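You operate a simulated robot arm through the tools that you are given. There is no shell and no other tool.

You are at the controls of a simulated two-armed robot. One attempt, no reset.

JOB
Clamp the pane that the pink card names in the foam holder; mark it PACKED.
Fine: free the black catch, yellow slider in, then lock the catch again; the tally slider of its colour. Where these are worked on the way, their far stop is far enough and under half their travel is too little: black catch.

It is judged by the outcome, as a careful person would: the job done as asked, and still so three seconds after it is handed in. It fails if anything else is knocked over, pushed out of place, dropped, spilled or broken.

ROBOT AND FRAMES
Two 7-joint arms with two-finger parallel grippers on one trunk that stands fixed in place. Base frame: the origin is at the foot of the trunk, x ahead of it, y to its left, z up; the work surface is at about z = 0.843. Units: m, rad, N and s.
The left shoulder is at [0.02, 0.17, 1.203], the right one opposite. With the tool pointing down near the work surface each hand reaches from about 0.16 to 0.66 m from the base axis, measured 20 degrees to its own side. Payload 3.8 kg a hand.
The tool frame of a hand sits at the grasp point between the pads (the TCP): z along the fingers, y along the line on which they close. The tips reach 0.03 m beyond it. Largest opening 0.11 m; finger width 0.02, thickness 0.01; the body of the gripper, 0.048 by 0.112 m, starts 0.055 m behind the TCP.
Orientation is that of the tool frame in the base frame, as [roll, pitch, yaw] about the fixed x, y, z axes, in that order (R = Rz(yaw) Ry(pitch) Rx(roll)). With the fingers straight down and closing along the base's y, the tool's x points along the base's -x, its y along +y and its z along -z.

CONTROLS
- The arms move only by the tool step_arm. It takes "left_rows", "right_rows" or both (then of equal length, played together; a hand with none holds still); each is a list of rows, each a list of 7 numbers: the shift along the base's x, y, z in units of 250 mm (1.0 is 250 mm), then the turn, a rotation vector about the base's x, y, z in units of 120 degrees (1.0 is 120 degrees), then the closure, from 0 (fully open) to 1 (shut). In form: [[tx, ty, tz, ax, ay, az, grip], ...]. A call has 1 to 20 rows; each row is the pose to reach, as a shift and turn from the pose commanded when the call began. A call with a number of a shift or a turn outside -1 to 1 is refused whole. Each row takes 0.2 s and may step no farther than 0.05 m and 0.15 rad from the row before; otherwise, or with a gripper value out of range, the whole call is refused. Where a pose cannot be reached the arm comes as near as it can. A force on the tool above 90 N (or 10 N above the force at the start of the call, whichever is more), or a blocked arm, ends the call early, and 0.2 s more pass. Each finger travels about 0.072 m/s and halts on what it meets, pressing with about 30 N; the grip force reading is that of the motor and also rises with nothing between the fingers. The clock runs only during rows and for 0.2 s after the last one: add rows that repeat a pose to give the fingers time. It gives the time, the measured TCP pose, the force on the tool (base axes), the opening and the grip force at its end, in the units of the frame above (readings bear some noise), with the torque about the TCP (base axes, N m) and any sound that the robot's microphone picked up.
- Cameras (640 x 400 px; columns grow to the right, rows downward): "scene" is now at [0.0951, 0.0479, 1.3517]; the picture's right is [0.53, -0.85, 0.00], its down [-0.50, -0.31, -0.81] and it looks along [0.69, 0.43, -0.59] (base axes); focal length 316 px, centre (320, 200). "left" rides on the left gripper at [0.072, -0.017, -0.103] in its tool frame; the picture's right is [0.23, 0.97, 0.00], its down [-0.76, 0.18, -0.62] and it looks along [-0.61, 0.14, 0.78] (tool axes); focal length 222 px, centre (320, 200). "right" rides on the right gripper at [0.072, 0.017, -0.103] in its tool frame; the picture's right is [-0.23, 0.97, 0.00], its down [-0.76, -0.18, -0.62] and it looks along [-0.61, -0.14, 0.78] (tool axes); focal length 222 px, centre (320, 200). There is no depth. A picture from a camera that has moved, and an enlarged one, comes with that camera's place and axes in the base frame and with its lens.
- snapshot(camera): a new picture of that camera. No time passes.
- slide_trunk(by): slides the trunk up (or, below 0, down) by that many m; the arms and the scene camera ride with it, the base frame stays. It gives what a move gives, with no picture.
- pan_tilt(pan, tilt): turns the head with the scene camera to pan (to the left, within 1.396 rad either way) and tilt (down, from -0.506 to 1.204), counted from straight ahead of the robot. It gives what a move gives.
- inspect(camera, box): a new picture of the part [left, top, right, bottom] of that camera's present view, enlarged. No time passes.
- close_job(): hands the job in; it is judged then, once.

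Places have to be worked out from the pictures, the camera data and where the tool is seen. Open the grippers and draw the arms clear of the work before you hand the job in, unless the task says otherwise.

The tools are called after "Emit:" by a JSON object that holds its "op" and its "data". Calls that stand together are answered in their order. step_arm: Moves the arms, as the interface text tells. Its arguments: {"type":"object","properties":{"left_rows":{"type":"array"},"right_rows":{"type":"array"}},"required":[]} The other tools are called the same way: slide_trunk (by) slides the trunk up or down; pan_tilt (pan, tilt) turns the head that bears the scene camera; snapshot (camera) takes a picture; inspect (camera, box) takes an enlarged picture of a part of a camera's view; close_job () hands the job in.

At the start:

```text
time_s: 0.0
left_eef_pos: [0.3686, 0.4673, 1.1401]
left_ee_rot: [3.141, 0.001, 3.141]
left_force: [0.9, 0.3, -0.9]
left_wrist_torque: [0.0, 0.01, 0.0]
left_grip_width: 0.1103
left_grasp_force: 0.0
right_eef_pos: [0.4213, 0.0188, 1.1786]
right_ee_rot: [-3.142, 0.002, -3.141]
right_force: [0.3, 0.6, 0.5]
right_wrist_torque: [-0.04, -0.01, 0.0]
right_grip_width: 0.1102
right_grasp_force: 0.1
trunk travel left (down, up): [-0.3, 0.27]
head pan, tilt: [0.562, 0.628]
```

scene: 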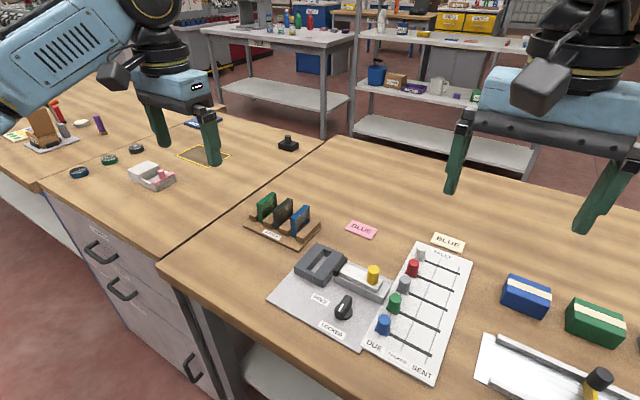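
right: 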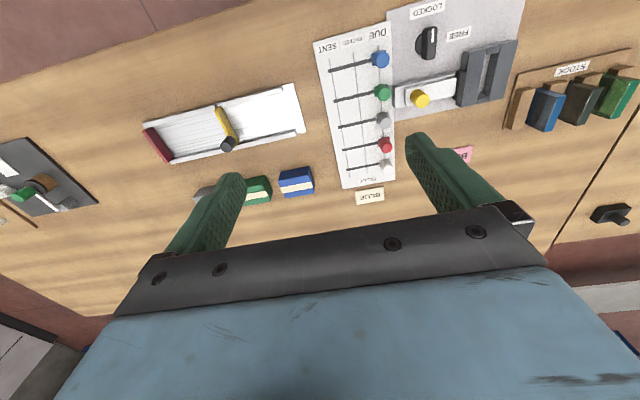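
left: 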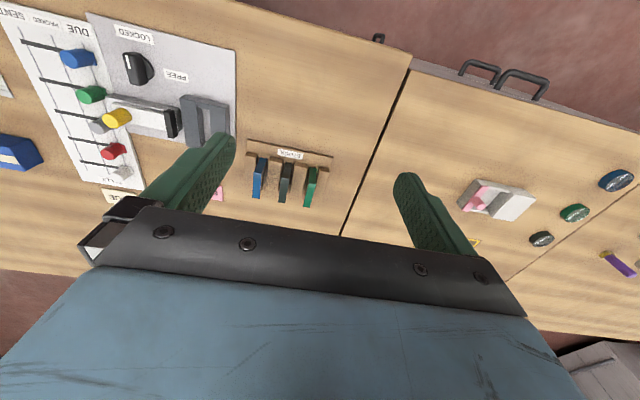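

I start by looking closely at the board, the cards, and the rack before moving anything.

Emit:
{"op": "inspect", "data": {"camera": "scene", "box": [230, 180, 390, 280]}}

Emit:
{"op": "inspect", "data": {"camera": "scene", "box": [260, 230, 420, 350]}}

Emit:
{"op": "inspect", "data": {"camera": "scene", "box": [350, 220, 500, 390]}}

Emit:
{"op": "inspect", "data": {"camera": "left", "box": [0, 0, 360, 210]}}

Emit:
{"op": "inspect", "data": {"camera": "right", "box": [300, 0, 640, 210]}}

```text
4.00 times, centred on (310, 230) of scene
camera zoom: at [0.0951, 0.0479, 1.3517], right [0.53, -0.85, 0.0], down [-0.5, -0.31, -0.81], along [0.69, 0.43, -0.59], focal length 1262 px, centre (360, 80)
```

zoom: 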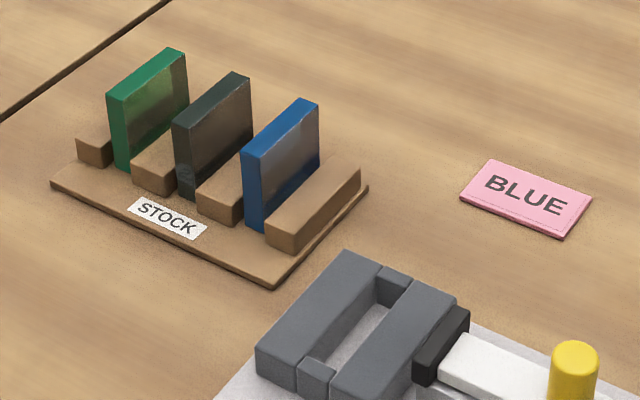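

```text
3.33 times, centred on (340, 290) of scene
camera zoom: at [0.0951, 0.0479, 1.3517], right [0.53, -0.85, 0.0], down [-0.5, -0.31, -0.81], along [0.69, 0.43, -0.59], focal length 1052 px, centre (253, -100)
```

zoom: 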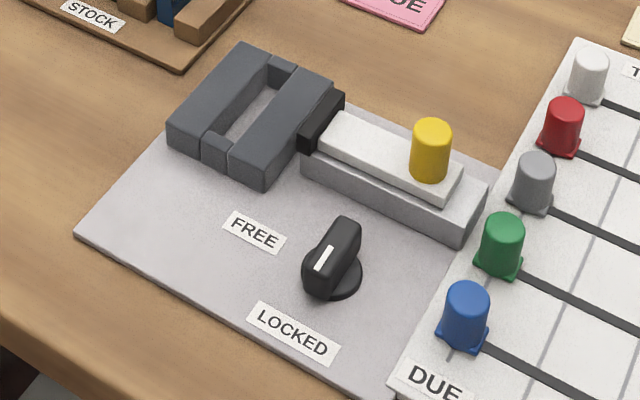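

```text
2.35 times, centred on (425, 305) of scene
camera zoom: at [0.0951, 0.0479, 1.3517], right [0.53, -0.85, 0.0], down [-0.5, -0.31, -0.81], along [0.69, 0.43, -0.59], focal length 743 px, centre (73, -47)
```

zoom: 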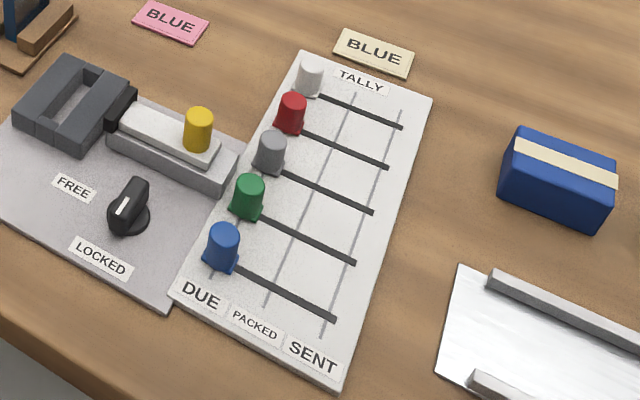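

```text
1.78 times, centred on (180, 105) of left
camera zoom: at [0.2979, 0.4507, 1.2446], right [-0.23, 0.97, 0.0], down [0.76, 0.18, 0.62], along [0.61, 0.14, -0.78], focal length 395 px, centre (569, 369)
```

zoom: 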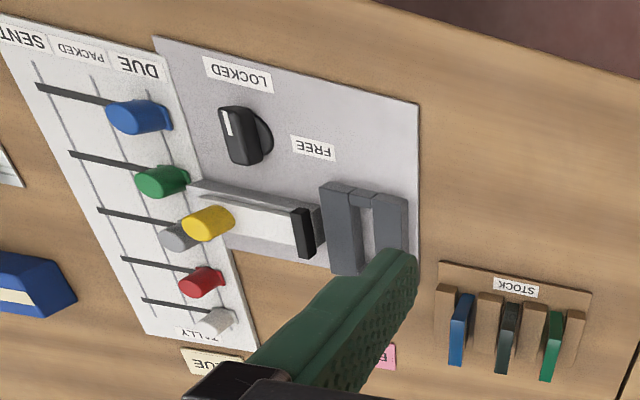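

```text
1.88 times, centred on (470, 105) of right
camera zoom: at [0.3495, 0.0352, 1.2814], right [0.23, 0.97, 0.0], down [0.76, -0.18, 0.62], along [0.61, -0.14, -0.78], focal length 418 px, centre (38, 379)
```

zoom: 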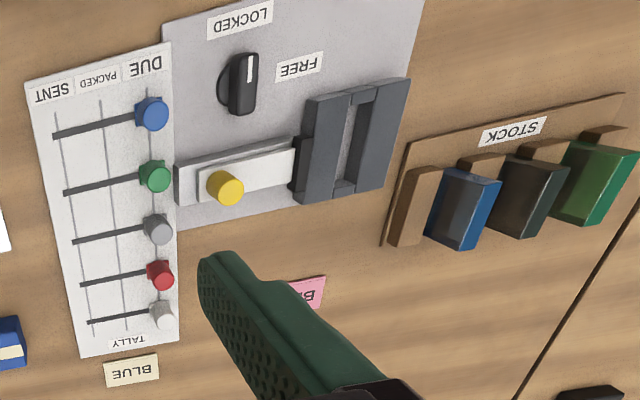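

The pink card reads BLUE, so the target is the blue pane in the rack. My rough fixes are blue pane at (0.55, 0.39), foam holder at (0.48, 0.29), catch at (0.41, 0.19), yellow slider at (0.48, 0.17) and blue tally at (0.41, 0.12). I bring the right hand camera closer to get better positions.

Emit:
{"op": "step_arm", "data": {"right_rows": [[0.023, 0.105, -0.103, 0, 0, 0, 0], [0.046, 0.21, -0.206, 0, 0, 0, 0], [0.069, 0.315, -0.309, 0, 0, 0, 0], [0.092, 0.42, -0.412, 0, 0, 0, 0], [0.115, 0.525, -0.514, 0, 0, 0, 0]]}}

Emit:
{"op": "snapshot", "data": {"camera": "right"}}

Emit:
{"op": "snapshot", "data": {"camera": "scene"}}

```text
time_s: 1.2
left_eef_pos: [0.3688, 0.4693, 1.1399]
left_ee_rot: [3.141, 0.001, -3.141]
left_force: [-0.3, -0.5, -0.4]
left_wrist_torque: [-0.02, 0.02, 0.0]
left_grip_width: 0.11
left_grasp_force: 0.1
right_eef_pos: [0.4518, 0.1528, 1.0507]
right_ee_rot: [-3.141, 0.0, -3.141]
right_force: [-0.4, -0.4, 0.4]
right_wrist_torque: [-0.01, 0.02, -0.01]
right_grip_width: 0.1099
right_grasp_force: 0.0
trunk travel left (down, up): [-0.3, 0.27]
head pan, tilt: [0.562, 0.628]
```

```text
taken
camera right: at [0.3786, 0.1689, 1.1527], right [0.23, 0.97, 0.0], down [0.76, -0.18, 0.62], along [0.61, -0.14, -0.78], focal length 222 px, centre (320, 200)
```

right: 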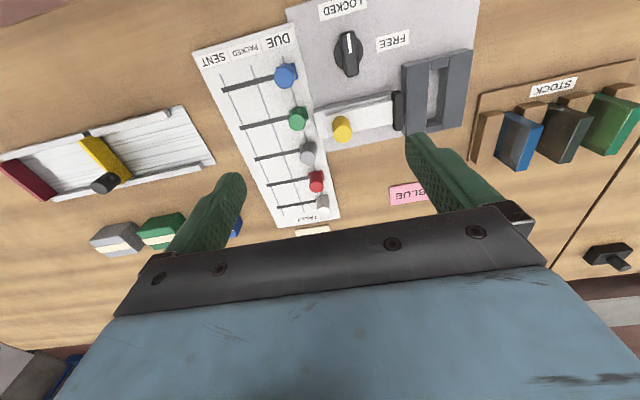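

```text
taken
camera scene: at [0.0952, 0.0487, 1.3516], right [0.53, -0.85, 0.0], down [-0.5, -0.31, -0.81], along [0.69, 0.43, -0.59], focal length 316 px, centre (320, 200)
```

scene: 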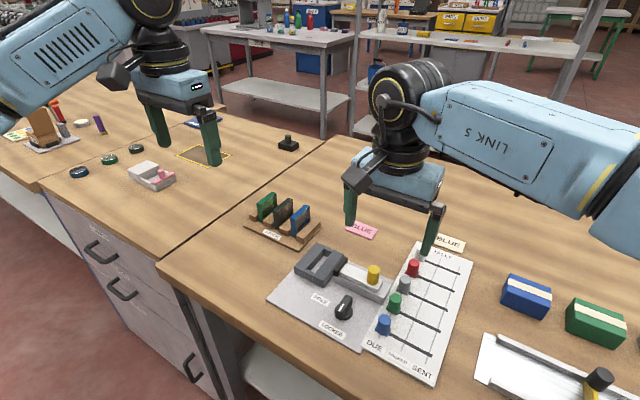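

The right wrist view now shows the board well, so I enlarge the catch, holder, rack and tally.

Emit:
{"op": "inspect", "data": {"camera": "right", "box": [300, 0, 480, 112]}}

Emit:
{"op": "inspect", "data": {"camera": "right", "box": [300, 60, 490, 180]}}

Emit:
{"op": "inspect", "data": {"camera": "right", "box": [450, 60, 640, 180]}}

Emit:
{"op": "inspect", "data": {"camera": "right", "box": [190, 20, 350, 120]}}

Emit:
{"op": "inspect", "data": {"camera": "scene", "box": [320, 280, 400, 330]}}

Emit:
{"op": "inspect", "data": {"camera": "scene", "box": [290, 235, 400, 305]}}

```text
3.56 times, centred on (390, 56) of right
camera zoom: at [0.3786, 0.1689, 1.1527], right [0.23, 0.97, 0.0], down [0.76, -0.18, 0.62], along [0.61, -0.14, -0.78], focal length 790 px, centre (71, 712)
```

zoom: 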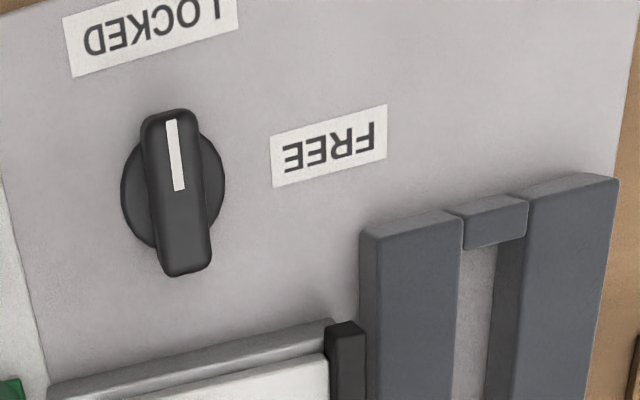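

```text
3.33 times, centred on (395, 120) of right
camera zoom: at [0.3786, 0.1689, 1.1527], right [0.23, 0.97, 0.0], down [0.76, -0.18, 0.62], along [0.61, -0.14, -0.78], focal length 740 px, centre (70, 467)
```

zoom: 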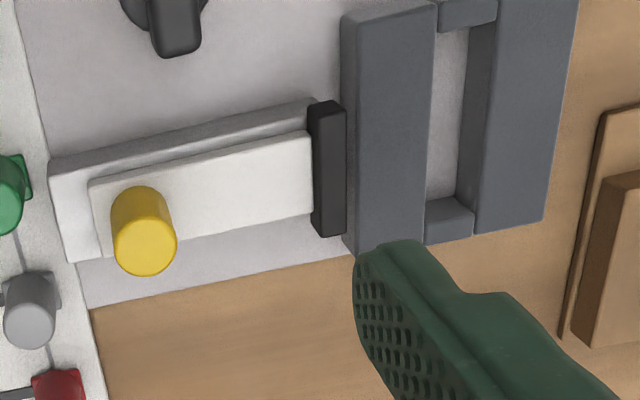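

```text
3.33 times, centred on (545, 120) of right
camera zoom: at [0.3786, 0.1689, 1.1527], right [0.23, 0.97, 0.0], down [0.76, -0.18, 0.62], along [0.61, -0.14, -0.78], focal length 740 px, centre (-430, 467)
```

zoom: 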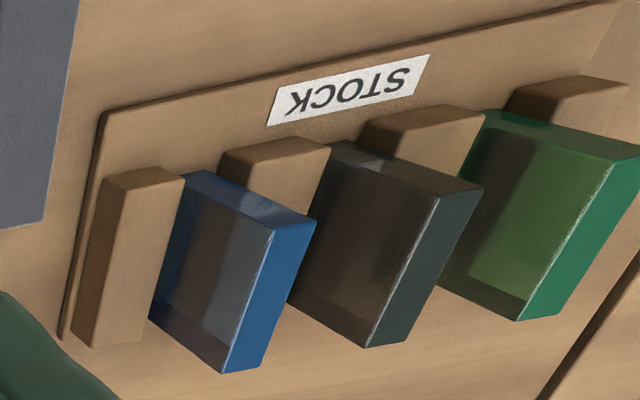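

```text
4.00 times, centred on (270, 70) of right
camera zoom: at [0.3786, 0.1689, 1.1527], right [0.23, 0.97, 0.0], down [0.76, -0.18, 0.62], along [0.61, -0.14, -0.78], focal length 888 px, centre (520, 720)
```

zoom: 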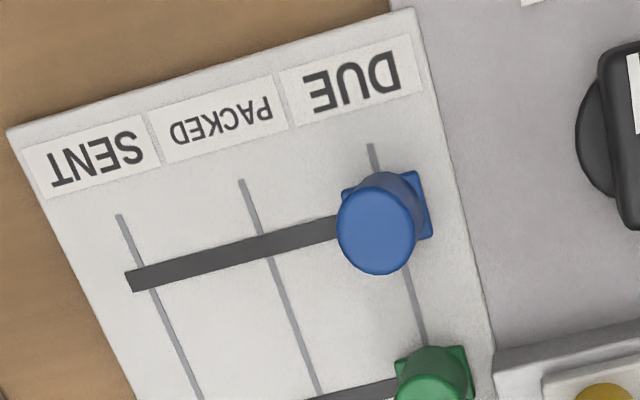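

```text
8.00 times, centred on (360, 305) of scene
camera zoom: at [0.0952, 0.0487, 1.3516], right [0.53, -0.85, 0.0], down [-0.5, -0.31, -0.81], along [0.69, 0.43, -0.59], focal length 2525 px, centre (0, -640)
```

zoom: 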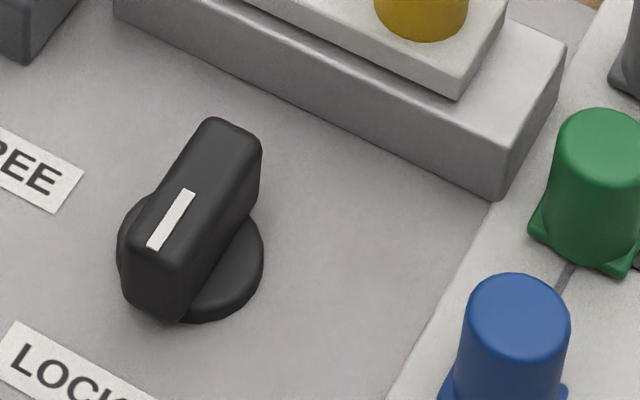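

```text
5.71 times, centred on (345, 270) of scene
camera zoom: at [0.0952, 0.0487, 1.3516], right [0.53, -0.85, 0.0], down [-0.5, -0.31, -0.81], along [0.69, 0.43, -0.59], focal length 1804 px, centre (177, -200)
```

zoom: 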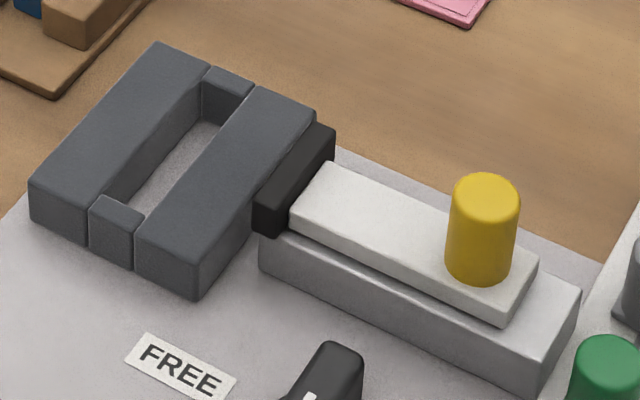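

The mark on the catch points at LOCKED (toward −x), and FREE lies to its +y side, so freeing it is a 90° clockwise turn. The blue pane runs along x: about x 0.525–0.583, y 0.382–0.394, top z about 0.905. I retract the right hand and bring the left hand above the pane.

Emit:
{"op": "step_arm", "data": {"left_rows": [[0.12, -0.054, -0.08, 0, 0, 0, 0], [0.245, -0.108, -0.17, 0, 0, 0, 0], [0.37, -0.162, -0.26, 0, 0, 0, 0], [0.495, -0.216, -0.36, 0, 0, 0, 0], [0.62, -0.27, -0.46, 0, 0, 0, 0], [0.74, -0.325, -0.56, 0, 0, 0, 0], [0.74, -0.325, -0.56, 0, 0, 0, 0]], "right_rows": [[-0.02, -0.13, 0.085, 0, 0, 0, 0], [-0.04, -0.265, 0.17, 0, 0, 0, 0], [-0.06, -0.4, 0.26, 0, 0, 0, 0], [-0.08, -0.535, 0.345, 0, 0, 0, 0], [-0.1, -0.67, 0.43, 0, 0, 0, 0], [-0.12, -0.8, 0.52, 0, 0, 0, 0], [-0.12, -0.8, 0.52, 0, 0, 0, 0]]}}

Emit:
{"op": "snapshot", "data": {"camera": "left"}}

Emit:
{"op": "snapshot", "data": {"camera": "scene"}}

```text
time_s: 2.8
left_eef_pos: [0.5583, 0.3874, 0.9999]
left_ee_rot: [-3.14, 0.001, 3.141]
left_force: [0.8, 0.0, -0.3]
left_wrist_torque: [0.02, -0.01, -0.05]
left_grip_width: 0.1101
left_grasp_force: 0.0
right_eef_pos: [0.4204, -0.0515, 1.1816]
right_ee_rot: [3.141, 0.0, -3.141]
right_force: [0.4, 0.3, 1.3]
right_wrist_torque: [0.0, 0.02, 0.03]
right_grip_width: 0.1097
right_grasp_force: 0.1
trunk travel left (down, up): [-0.3, 0.27]
head pan, tilt: [0.562, 0.628]
```

```text
taken
camera left: at [0.4866, 0.37, 1.1048], right [-0.23, 0.97, 0.0], down [0.76, 0.18, 0.62], along [0.61, 0.14, -0.78], focal length 222 px, centre (320, 200)
```

left: 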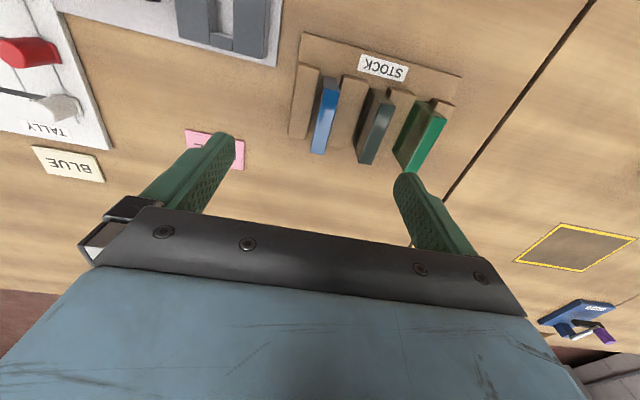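

```text
taken
camera scene: at [0.0949, 0.0484, 1.3517], right [0.53, -0.85, 0.0], down [-0.5, -0.31, -0.81], along [0.69, 0.43, -0.59], focal length 316 px, centre (320, 200)
```

scene: 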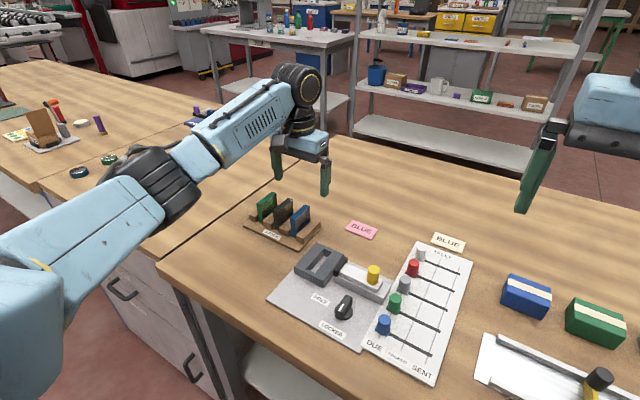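

The left hand is above the rack with the blue pane between its fingers in view. I enlarge to measure the pane and dividers.

Emit:
{"op": "inspect", "data": {"camera": "left", "box": [270, 20, 470, 180]}}

Emit:
{"op": "inspect", "data": {"camera": "scene", "box": [240, 185, 330, 245]}}

Emit:
{"op": "inspect", "data": {"camera": "scene", "box": [280, 235, 360, 295]}}

```text
2.50 times, centred on (370, 100) of left
camera zoom: at [0.4866, 0.37, 1.1048], right [-0.23, 0.97, 0.0], down [0.76, 0.18, 0.62], along [0.61, 0.14, -0.78], focal length 555 px, centre (195, 450)
```

zoom: 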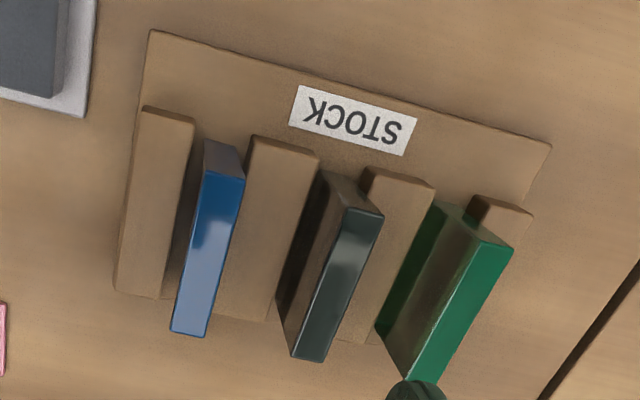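

```text
6.67 times, centred on (285, 215) of scene
camera zoom: at [0.0949, 0.0484, 1.3517], right [0.53, -0.85, 0.0], down [-0.5, -0.31, -0.81], along [0.69, 0.43, -0.59], focal length 2104 px, centre (553, 100)
```

zoom: 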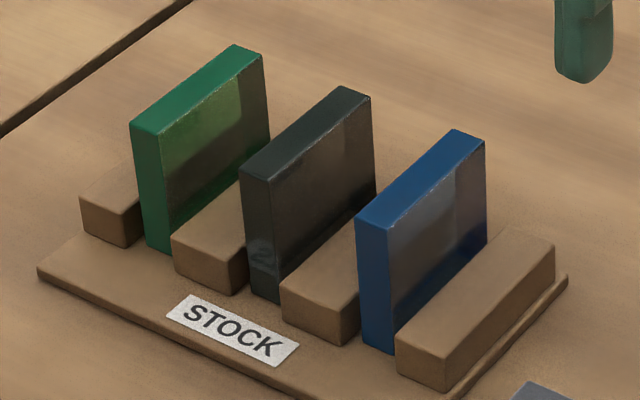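

```text
6.67 times, centred on (320, 265) of scene
camera zoom: at [0.0949, 0.0484, 1.3517], right [0.53, -0.85, 0.0], down [-0.5, -0.31, -0.81], along [0.69, 0.43, -0.59], focal length 2104 px, centre (320, -233)
```

zoom: 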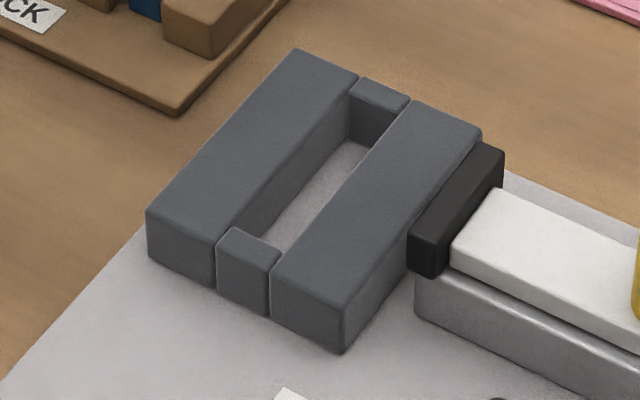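

The pane's top face measures about 3 mm toward +y and 2 mm toward −x of the tool centre, and the dividers top out near z 0.864. I correct that, lower to z about 0.95, narrow the fingers, and recheck.

Emit:
{"op": "step_arm", "data": {"left_rows": [[-0.008, 0.012, 0, 0, 0, 0, 0.3], [-0.008, 0.012, -0.1, 0, 0, 0, 0.56], [-0.008, 0.012, -0.2, 0, 0, 0, 0.56], [-0.008, 0.012, -0.2, 0, 0, 0, 0.56]]}}

Emit:
{"op": "inspect", "data": {"camera": "left", "box": [220, 60, 460, 210]}}

Emit:
{"op": "inspect", "data": {"camera": "scene", "box": [240, 175, 350, 245]}}

```text
time_s: 3.8
left_eef_pos: [0.5516, 0.3885, 0.949]
left_ee_rot: [3.139, 0.0, -3.142]
left_force: [-0.9, 0.0, 0.1]
left_wrist_torque: [0.03, 0.02, -0.01]
left_grip_width: 0.0486
left_grasp_force: 0.0
right_eef_pos: [0.4207, -0.0507, 1.1836]
right_ee_rot: [-3.141, 0.0, 3.141]
right_force: [0.0, -0.1, 0.5]
right_wrist_torque: [-0.01, -0.04, -0.01]
right_grip_width: 0.1097
right_grasp_force: 0.0
trunk travel left (down, up): [-0.3, 0.27]
head pan, tilt: [0.562, 0.628]
```

```text
2.67 times, centred on (340, 135) of left
camera zoom: at [0.4808, 0.3723, 1.0538], right [-0.23, 0.97, 0.0], down [0.76, 0.18, 0.62], along [0.61, 0.14, -0.78], focal length 592 px, centre (267, 373)
```

zoom: 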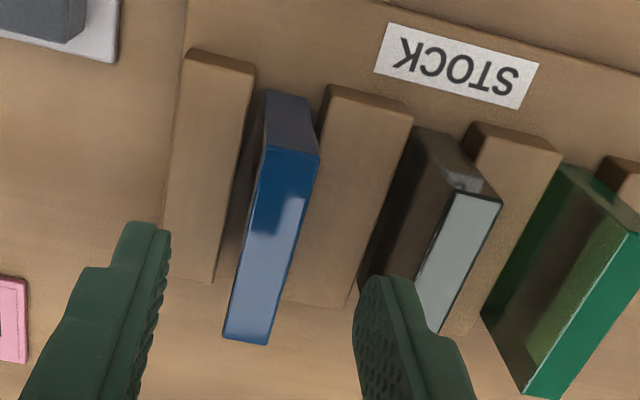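

```text
5.71 times, centred on (295, 210) of scene
camera zoom: at [0.0951, 0.0477, 1.3517], right [0.53, -0.85, 0.0], down [-0.5, -0.31, -0.81], along [0.69, 0.43, -0.59], focal length 1804 px, centre (463, 143)
```

zoom: 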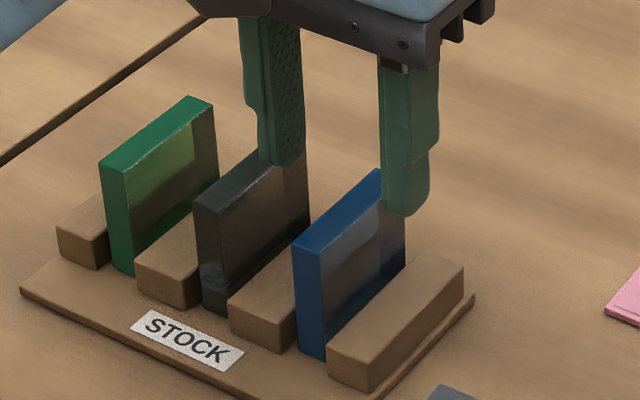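

The pane is now centred between the fingers in y to within about 1 mm. I narrow to about 36 mm, descend to z about 0.906 and close on the pane.

Emit:
{"op": "step_arm", "data": {"left_rows": [[0.006, 0, 0, 0, 0, 0, 0.67], [0.006, 0, -0.06, 0, 0, 0, 0.67], [0.006, 0, -0.12, 0, 0, 0, 0.67], [0.006, 0, -0.176, 0, 0, 0, 0.67], [0.006, 0, -0.176, 0, 0, 0, 0.67]]}}

Emit:
{"op": "inspect", "data": {"camera": "left", "box": [220, 60, 460, 210]}}

Emit:
{"op": "inspect", "data": {"camera": "scene", "box": [240, 175, 350, 245]}}

```text
time_s: 5.0
left_eef_pos: [0.554, 0.391, 0.905]
left_ee_rot: [3.142, 0.0, -3.141]
left_force: [0.5, -0.6, 1.0]
left_wrist_torque: [-0.02, 0.02, 0.0]
left_grip_width: 0.0366
left_grasp_force: 0.0
right_eef_pos: [0.42, -0.0503, 1.1827]
right_ee_rot: [3.141, 0.0, 3.141]
right_force: [1.1, 0.8, -0.1]
right_wrist_torque: [0.01, -0.03, 0.02]
right_grip_width: 0.1099
right_grasp_force: 0.1
trunk travel left (down, up): [-0.3, 0.27]
head pan, tilt: [0.562, 0.628]
```

```text
2.67 times, centred on (340, 135) of left
camera zoom: at [0.4823, 0.3737, 1.0095], right [-0.23, 0.97, 0.0], down [0.76, 0.18, 0.62], along [0.61, 0.14, -0.78], focal length 592 px, centre (267, 373)
```

zoom: 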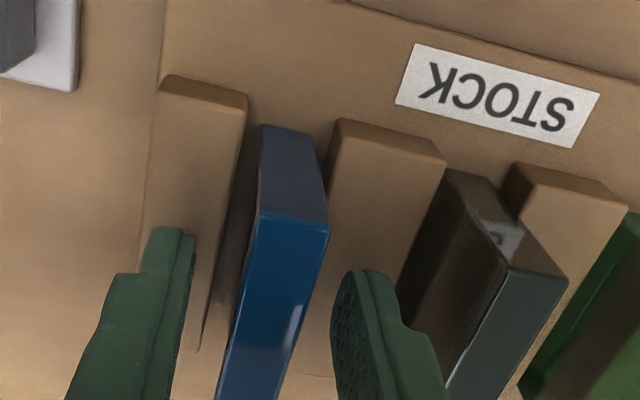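

```text
5.71 times, centred on (295, 210) of scene
camera zoom: at [0.095, 0.0478, 1.3517], right [0.53, -0.85, 0.0], down [-0.5, -0.31, -0.81], along [0.69, 0.43, -0.59], focal length 1804 px, centre (463, 143)
```

zoom: 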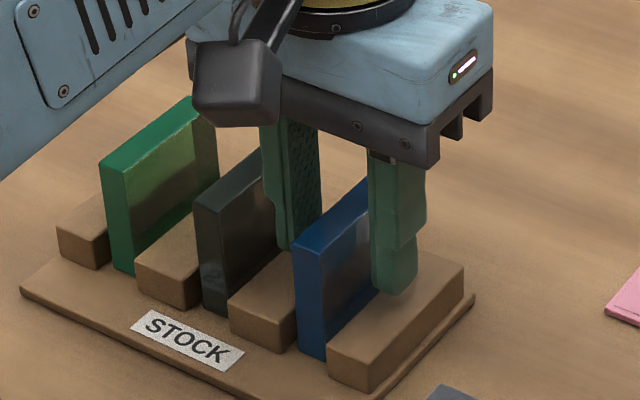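

The fingers flank the pane evenly and clear the neighbour and dividers. I close on the pane.

Emit:
{"op": "step_arm", "data": {"left_rows": [[0, 0, 0, 0, 0, 0, 0.8], [0, 0, 0, 0, 0, 0, 0.9], [0, 0, 0, 0, 0, 0, 1.0], [0, 0, 0, 0, 0, 0, 1.0], [0, 0, 0, 0, 0, 0, 1.0]]}}

Emit:
{"op": "inspect", "data": {"camera": "left", "box": [220, 60, 460, 210]}}

```text
time_s: 6.2
left_eef_pos: [0.5546, 0.391, 0.9049]
left_ee_rot: [3.141, -0.002, 3.141]
left_force: [0.6, 0.2, -0.5]
left_wrist_torque: [-0.03, -0.01, 0.02]
left_grip_width: 0.0143
left_grasp_force: 30.0
right_eef_pos: [0.4195, -0.0503, 1.1821]
right_ee_rot: [-3.141, 0.001, -3.14]
right_force: [-0.6, -1.3, -0.4]
right_wrist_torque: [-0.04, -0.02, 0.01]
right_grip_width: 0.1104
right_grasp_force: 0.0
trunk travel left (down, up): [-0.3, 0.27]
head pan, tilt: [0.562, 0.628]
```

```text
2.67 times, centred on (340, 135) of left
camera zoom: at [0.4825, 0.3737, 1.0097], right [-0.23, 0.97, 0.0], down [0.76, 0.18, 0.62], along [0.61, 0.14, -0.78], focal length 592 px, centre (267, 373)
```

zoom: 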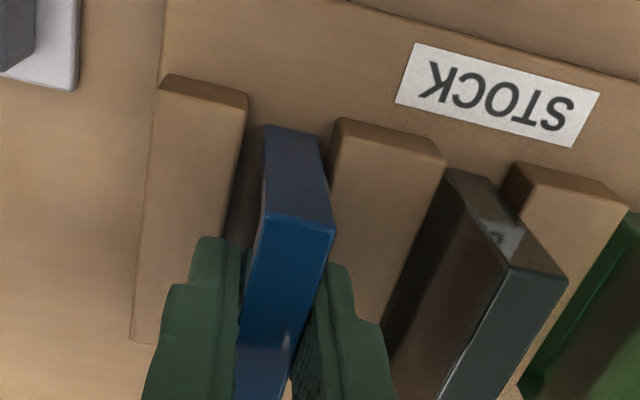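

The pane is held: opening 14.3 mm with 30 N of grip. I lift straight up.

Emit:
{"op": "step_arm", "data": {"left_rows": [[0, 0, 0.04, 0, 0, 0, 1.0], [0, 0, 0.1, 0, 0, 0, 1.0], [0, 0, 0.2, 0, 0, 0, 1.0], [0, 0, 0.3, 0, 0, 0, 1.0], [0, 0, 0.36, 0, 0, 0, 1.0], [0, 0, 0.36, 0, 0, 0, 1.0]]}}

Emit:
{"op": "snapshot", "data": {"camera": "left"}}

Emit:
{"op": "snapshot", "data": {"camera": "scene"}}

```text
time_s: 7.6
left_eef_pos: [0.5541, 0.3888, 0.9971]
left_ee_rot: [3.141, 0.001, 3.141]
left_force: [0.5, 0.9, -1.0]
left_wrist_torque: [-0.03, 0.0, 0.01]
left_grip_width: 0.0146
left_grasp_force: 29.7
right_eef_pos: [0.4206, -0.0506, 1.1826]
right_ee_rot: [-3.141, 0.0, -3.14]
right_force: [-0.7, 0.0, 0.2]
right_wrist_torque: [-0.02, -0.01, -0.02]
right_grip_width: 0.1103
right_grasp_force: 0.0
trunk travel left (down, up): [-0.3, 0.27]
head pan, tilt: [0.562, 0.628]
```

```text
taken
camera left: at [0.483, 0.3721, 1.102], right [-0.23, 0.97, 0.0], down [0.76, 0.18, 0.62], along [0.61, 0.14, -0.78], focal length 222 px, centre (320, 200)
```

left: 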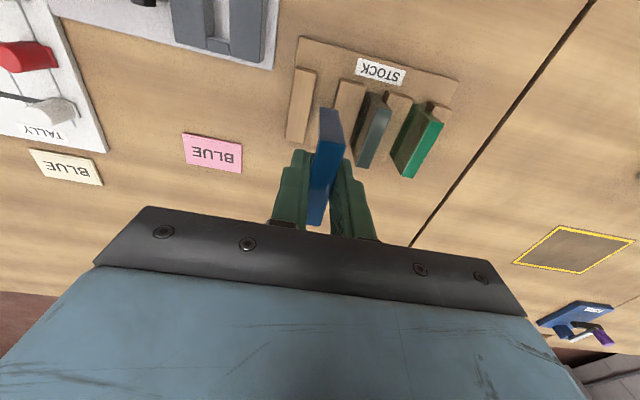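

```text
taken
camera scene: at [0.0953, 0.048, 1.3516], right [0.53, -0.85, 0.0], down [-0.5, -0.31, -0.81], along [0.69, 0.43, -0.59], focal length 316 px, centre (320, 200)
```

scene: 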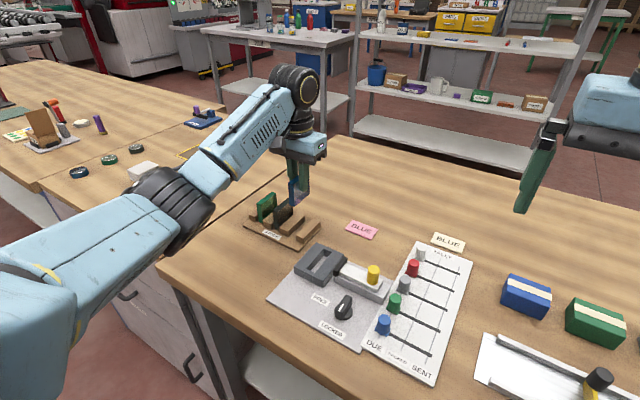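

The pane is out of the rack and held straight. I carry it above the holder slot, estimated centre (0.479, 0.291), and stop well above the foam to check alignment.

Emit:
{"op": "step_arm", "data": {"left_rows": [[-0.06, -0.08, 0, 0, 0, 0, 1.0], [-0.14, -0.18, 0, 0, 0, 0, 1.0], [-0.23, -0.29, -0.02, 0, 0, 0, 1.0], [-0.304, -0.394, -0.08, 0, 0, 0, 1.0], [-0.304, -0.394, -0.148, 0, 0, 0, 1.0], [-0.304, -0.394, -0.148, 0, 0, 0, 1.0]]}}

Emit:
{"op": "snapshot", "data": {"camera": "left"}}

Emit:
{"op": "snapshot", "data": {"camera": "scene"}}

Emit:
{"op": "snapshot", "data": {"camera": "right"}}

```text
time_s: 9.0
left_eef_pos: [0.4791, 0.2918, 0.958]
left_ee_rot: [3.141, 0.0, -3.141]
left_force: [0.0, -0.2, -1.5]
left_wrist_torque: [0.0, -0.03, 0.01]
left_grip_width: 0.0145
left_grasp_force: 30.2
right_eef_pos: [0.4201, -0.0514, 1.1816]
right_ee_rot: [-3.141, -0.002, 3.141]
right_force: [-0.9, -0.5, -0.1]
right_wrist_torque: [0.03, -0.02, 0.0]
right_grip_width: 0.1099
right_grasp_force: 0.0
trunk travel left (down, up): [-0.3, 0.27]
head pan, tilt: [0.562, 0.628]
```

```text
taken
camera left: at [0.4075, 0.2749, 1.0627], right [-0.23, 0.97, 0.0], down [0.76, 0.18, 0.62], along [0.61, 0.14, -0.78], focal length 222 px, centre (320, 200)
```

left: 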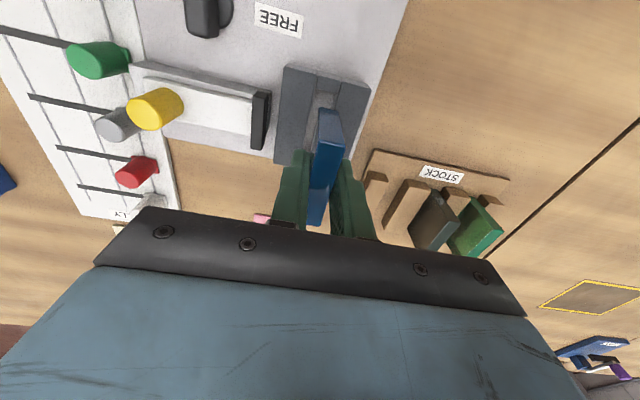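

```text
taken
camera scene: at [0.0951, 0.0478, 1.3517], right [0.53, -0.85, 0.0], down [-0.5, -0.31, -0.81], along [0.69, 0.43, -0.59], focal length 316 px, centre (320, 200)
```

scene: 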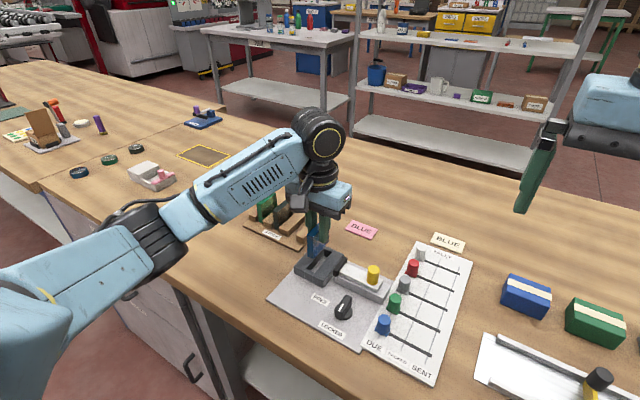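

```text
taken
camera right: at [0.3486, -0.0348, 1.2847], right [0.23, 0.97, 0.0], down [0.76, -0.18, 0.62], along [0.61, -0.14, -0.78], focal length 222 px, centre (320, 200)
```

right: 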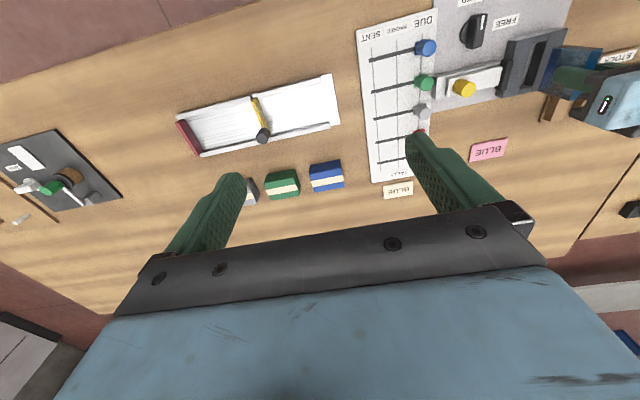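

The pane hangs over the holder. I enlarge each view to compare the pane's edges with the slot.

Emit:
{"op": "inspect", "data": {"camera": "scene", "box": [280, 215, 370, 285]}}

Emit:
{"op": "inspect", "data": {"camera": "left", "box": [250, 50, 410, 150]}}

Emit:
{"op": "inspect", "data": {"camera": "right", "box": [480, 20, 610, 110]}}

```text
5.71 times, centred on (325, 250) of scene
camera zoom: at [0.0951, 0.0478, 1.3517], right [0.53, -0.85, 0.0], down [-0.5, -0.31, -0.81], along [0.69, 0.43, -0.59], focal length 1804 px, centre (291, -86)
```

zoom: 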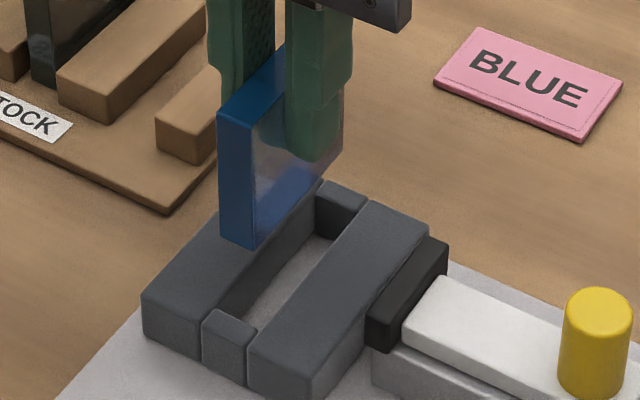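

```text
4.00 times, centred on (330, 100) of left
camera zoom: at [0.4075, 0.2749, 1.0627], right [-0.23, 0.97, 0.0], down [0.76, 0.18, 0.62], along [0.61, 0.14, -0.78], focal length 888 px, centre (280, 600)
```

zoom: 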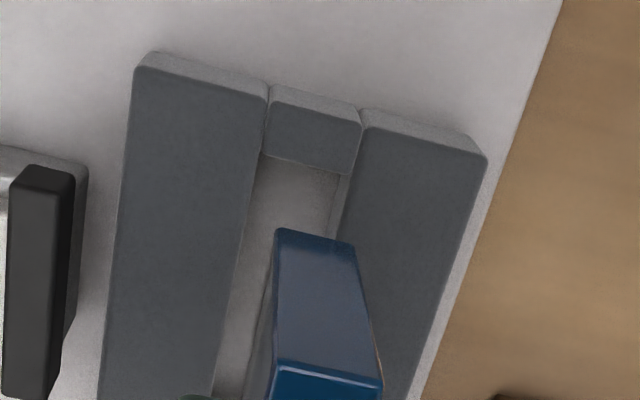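

```text
4.44 times, centred on (545, 65) of right
camera zoom: at [0.3486, -0.0348, 1.2847], right [0.23, 0.97, 0.0], down [0.76, -0.18, 0.62], along [0.61, -0.14, -0.78], focal length 987 px, centre (-680, 800)
```

zoom: 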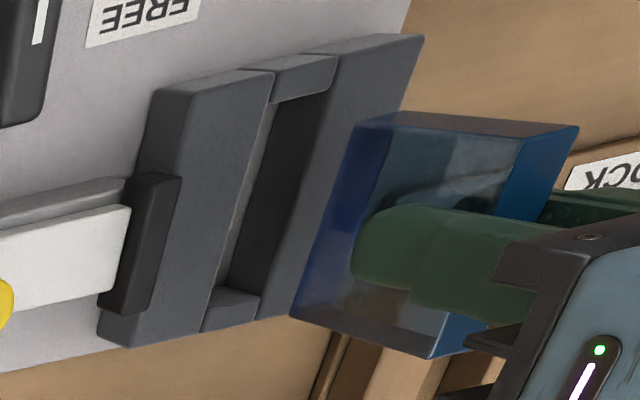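

In the left view the pane centre is about 1.3 mm to +y of the slot centre and about 1 mm short in x. I apply that and lower until the pane's bottom is a few millimetres above the foam.

Emit:
{"op": "step_arm", "data": {"left_rows": [[0.006, -0.0052, 0, 0, 0, 0, 1.0], [0.006, -0.0052, -0.05, 0, 0, 0, 1.0], [0.006, -0.0052, -0.1, 0, 0, 0, 1.0], [0.006, -0.0052, -0.13, 0, 0, 0, 1.0], [0.006, -0.0052, -0.13, 0, 0, 0, 1.0]]}}

Emit:
{"op": "inspect", "data": {"camera": "scene", "box": [290, 225, 370, 285]}}

Emit:
{"op": "inspect", "data": {"camera": "left", "box": [250, 50, 410, 150]}}

Emit:
{"op": "inspect", "data": {"camera": "right", "box": [480, 20, 610, 110]}}

```text
time_s: 10.2
left_eef_pos: [0.4802, 0.2902, 0.9267]
left_ee_rot: [3.14, 0.0, -3.141]
left_force: [0.1, 0.4, -1.8]
left_wrist_torque: [0.01, 0.03, 0.02]
left_grip_width: 0.0148
left_grasp_force: 30.3
right_eef_pos: [0.4203, -0.0511, 1.1829]
right_ee_rot: [-3.141, 0.0, 3.141]
right_force: [-0.2, -1.1, -0.2]
right_wrist_torque: [0.04, 0.02, -0.02]
right_grip_width: 0.11
right_grasp_force: 0.2
trunk travel left (down, up): [-0.3, 0.27]
head pan, tilt: [0.562, 0.628]
```

```text
6.67 times, centred on (330, 255) of scene
camera zoom: at [0.0952, 0.0479, 1.3517], right [0.53, -0.85, 0.0], down [-0.5, -0.31, -0.81], along [0.69, 0.43, -0.59], focal length 2104 px, centre (253, -167)
```

zoom: 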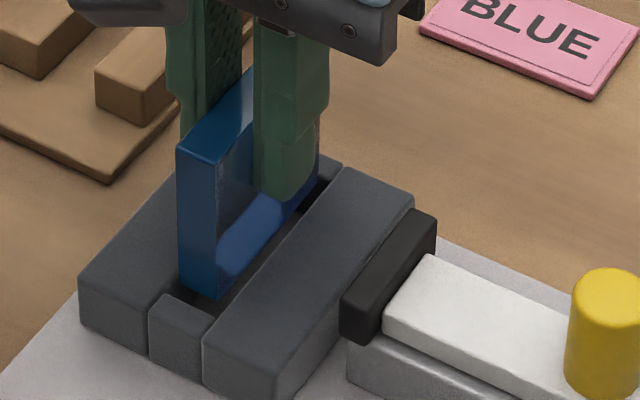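

```text
4.00 times, centred on (330, 100) of left
camera zoom: at [0.4085, 0.2731, 1.031], right [-0.23, 0.97, 0.0], down [0.76, 0.18, 0.62], along [0.61, 0.14, -0.78], focal length 888 px, centre (280, 600)
```

zoom: 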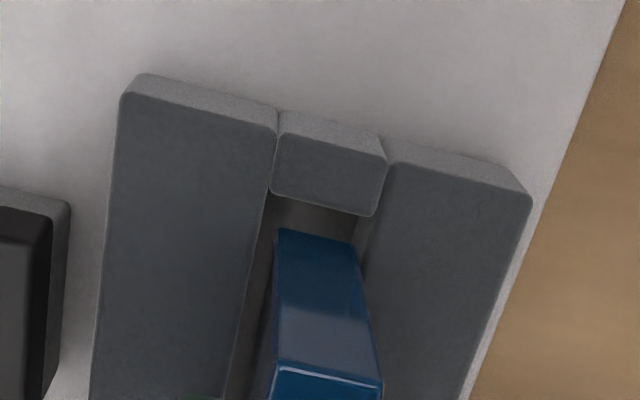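

```text
4.44 times, centred on (545, 65) of right
camera zoom: at [0.3487, -0.0347, 1.2846], right [0.23, 0.97, 0.0], down [0.76, -0.18, 0.62], along [0.61, -0.14, -0.78], focal length 987 px, centre (-680, 800)
```

zoom: 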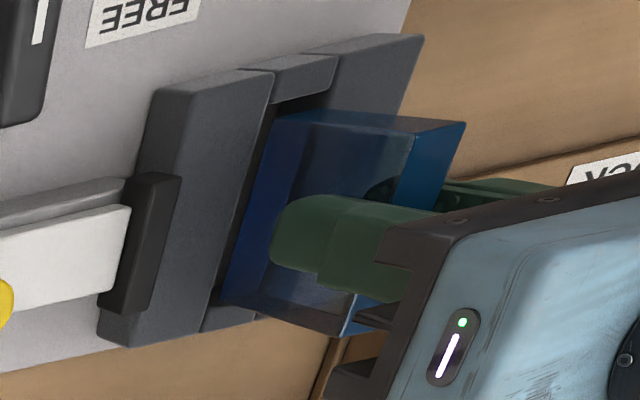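

The pane sits just above the slot mouth with about 2–3 mm clearance on every side, and the scene view suggests nudging about 1 mm toward +y. I nudge and lower partway into the slot, watching the force.

Emit:
{"op": "step_arm", "data": {"left_rows": [[0, 0.004, 0, 0, 0, 0, 1.0], [0, 0.004, -0.02, 0, 0, 0, 1.0], [0, 0.004, -0.04, 0, 0, 0, 1.0], [0, 0.004, -0.056, 0, 0, 0, 1.0], [0, 0.004, -0.056, 0, 0, 0, 1.0]]}}

Emit:
{"op": "inspect", "data": {"camera": "scene", "box": [290, 225, 370, 285]}}

Emit:
{"op": "inspect", "data": {"camera": "left", "box": [250, 50, 410, 150]}}

```text
time_s: 11.4
left_eef_pos: [0.4776, 0.2917, 0.9132]
left_ee_rot: [-3.14, 0.0, 3.14]
left_force: [-0.3, 0.1, -1.2]
left_wrist_torque: [0.0, -0.01, -0.02]
left_grip_width: 0.0146
left_grasp_force: 30.0
right_eef_pos: [0.4206, -0.0508, 1.1829]
right_ee_rot: [-3.141, 0.0, 3.141]
right_force: [-0.7, 0.4, -0.2]
right_wrist_torque: [0.02, 0.01, 0.0]
right_grip_width: 0.1101
right_grasp_force: 0.1
trunk travel left (down, up): [-0.3, 0.27]
head pan, tilt: [0.562, 0.628]
```

```text
6.67 times, centred on (330, 255) of scene
camera zoom: at [0.0952, 0.0479, 1.3517], right [0.53, -0.85, 0.0], down [-0.5, -0.31, -0.81], along [0.69, 0.43, -0.59], focal length 2104 px, centre (253, -167)
```

zoom: 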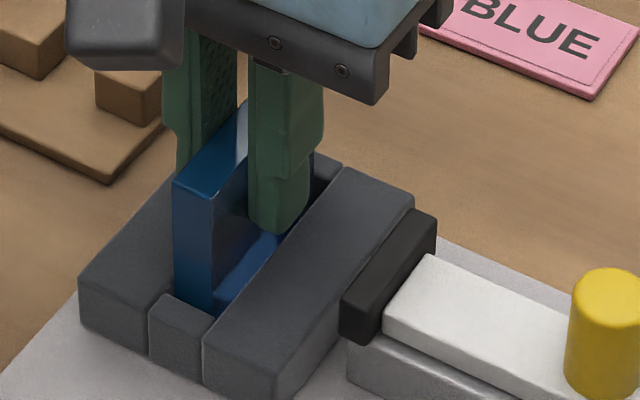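

```text
4.00 times, centred on (330, 100) of left
camera zoom: at [0.4072, 0.2741, 1.0176], right [-0.23, 0.97, 0.0], down [0.76, 0.18, 0.62], along [0.61, 0.14, -0.78], focal length 888 px, centre (280, 600)
```

zoom: 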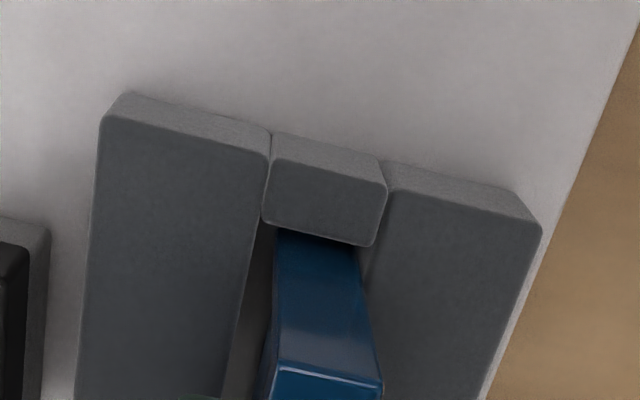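

The pane's bottom edge is now inside the slot with no contact force. I lower the rest gently.

Emit:
{"op": "step_arm", "data": {"left_rows": [[0, 0, -0.012, 0, 0, 0, 1.0], [0, 0, -0.024, 0, 0, 0, 1.0], [0, 0, -0.034, 0, 0, 0, 1.0], [0, 0, -0.034, 0, 0, 0, 1.0]]}}

Emit:
{"op": "inspect", "data": {"camera": "scene", "box": [290, 225, 370, 285]}}

Emit:
{"op": "inspect", "data": {"camera": "left", "box": [250, 50, 410, 150]}}

```text
time_s: 12.4
left_eef_pos: [0.4785, 0.2903, 0.9059]
left_ee_rot: [3.141, 0.001, -3.14]
left_force: [0.6, 0.5, 6.1]
left_wrist_torque: [0.03, 0.17, -0.03]
left_grip_width: 0.0145
left_grasp_force: 29.6
right_eef_pos: [0.4201, -0.0511, 1.1822]
right_ee_rot: [3.141, 0.001, -3.14]
right_force: [0.1, 0.2, 0.6]
right_wrist_torque: [-0.02, 0.02, -0.02]
right_grip_width: 0.11
right_grasp_force: 0.0
trunk travel left (down, up): [-0.3, 0.27]
head pan, tilt: [0.562, 0.628]
```

```text
6.67 times, centred on (330, 255) of scene
camera zoom: at [0.0948, 0.0478, 1.3518], right [0.53, -0.85, 0.0], down [-0.5, -0.31, -0.81], along [0.69, 0.43, -0.59], focal length 2104 px, centre (253, -167)
```

zoom: 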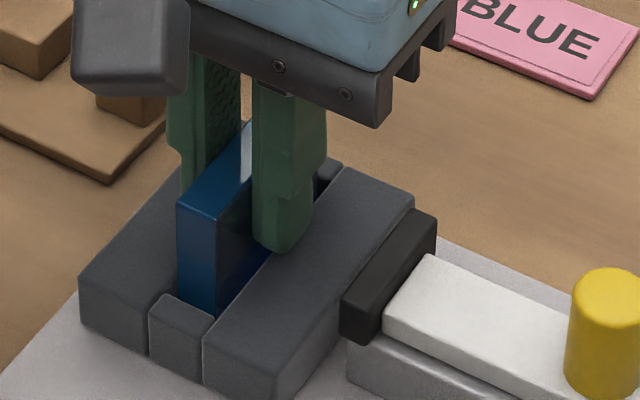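

```text
4.00 times, centred on (330, 100) of left
camera zoom: at [0.4073, 0.273, 1.0095], right [-0.23, 0.97, 0.0], down [0.76, 0.18, 0.62], along [0.61, 0.14, -0.78], focal length 888 px, centre (280, 600)
```

zoom: 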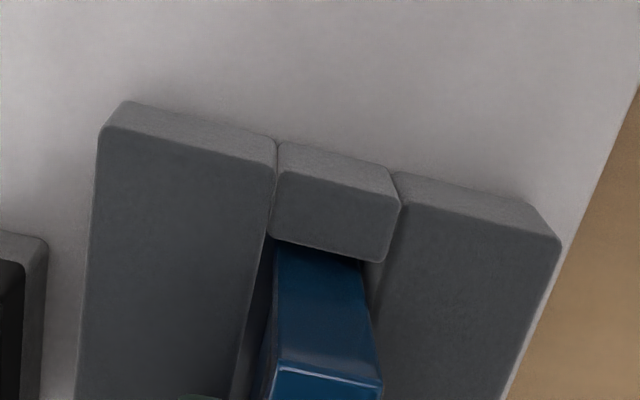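

The force is now 6 N upward, so the pane's bottom has met the holder floor, with no sideways load. I open the fingers a little to release it.

Emit:
{"op": "step_arm", "data": {"left_rows": [[0, 0, 0, 0, 0, 0, 0.82], [0, 0, 0, 0, 0, 0, 0.74], [0, 0, 0, 0, 0, 0, 0.66], [0, 0, 0, 0, 0, 0, 0.66]]}}

Emit:
{"op": "inspect", "data": {"camera": "scene", "box": [290, 225, 370, 285]}}

Emit:
{"op": "inspect", "data": {"camera": "left", "box": [240, 60, 420, 200]}}

```text
time_s: 13.4
left_eef_pos: [0.4784, 0.2896, 0.9042]
left_ee_rot: [3.14, 0.0, -3.141]
left_force: [-0.1, 1.0, -0.2]
left_wrist_torque: [-0.03, -0.01, 0.01]
left_grip_width: 0.0375
left_grasp_force: 0.0
right_eef_pos: [0.4207, -0.0516, 1.1819]
right_ee_rot: [3.14, 0.001, 3.141]
right_force: [-0.1, -0.5, 0.6]
right_wrist_torque: [-0.01, 0.0, -0.01]
right_grip_width: 0.11
right_grasp_force: 0.1
trunk travel left (down, up): [-0.3, 0.27]
head pan, tilt: [0.562, 0.628]
```

```text
6.67 times, centred on (330, 255) of scene
camera zoom: at [0.0951, 0.0479, 1.3517], right [0.53, -0.85, 0.0], down [-0.5, -0.31, -0.81], along [0.69, 0.43, -0.59], focal length 2104 px, centre (253, -167)
```

zoom: 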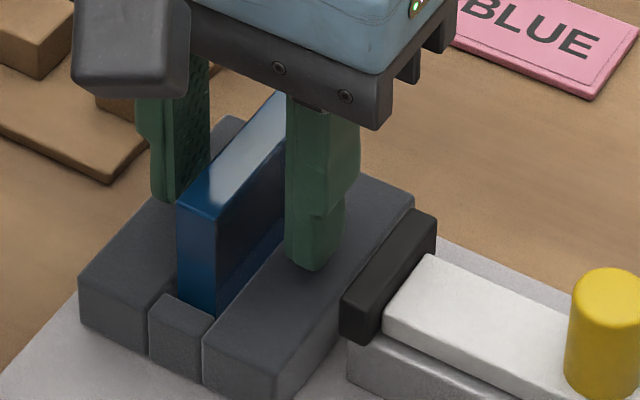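

```text
2.86 times, centred on (330, 130) of left
camera zoom: at [0.4074, 0.2729, 1.0089], right [-0.23, 0.97, 0.0], down [0.76, 0.18, 0.62], along [0.61, 0.14, -0.78], focal length 635 px, centre (291, 400)
```

zoom: 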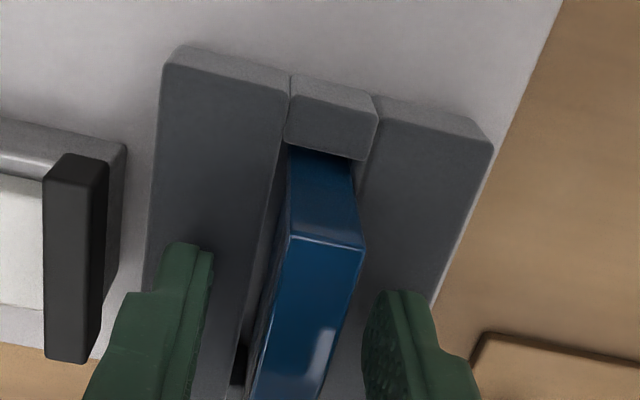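

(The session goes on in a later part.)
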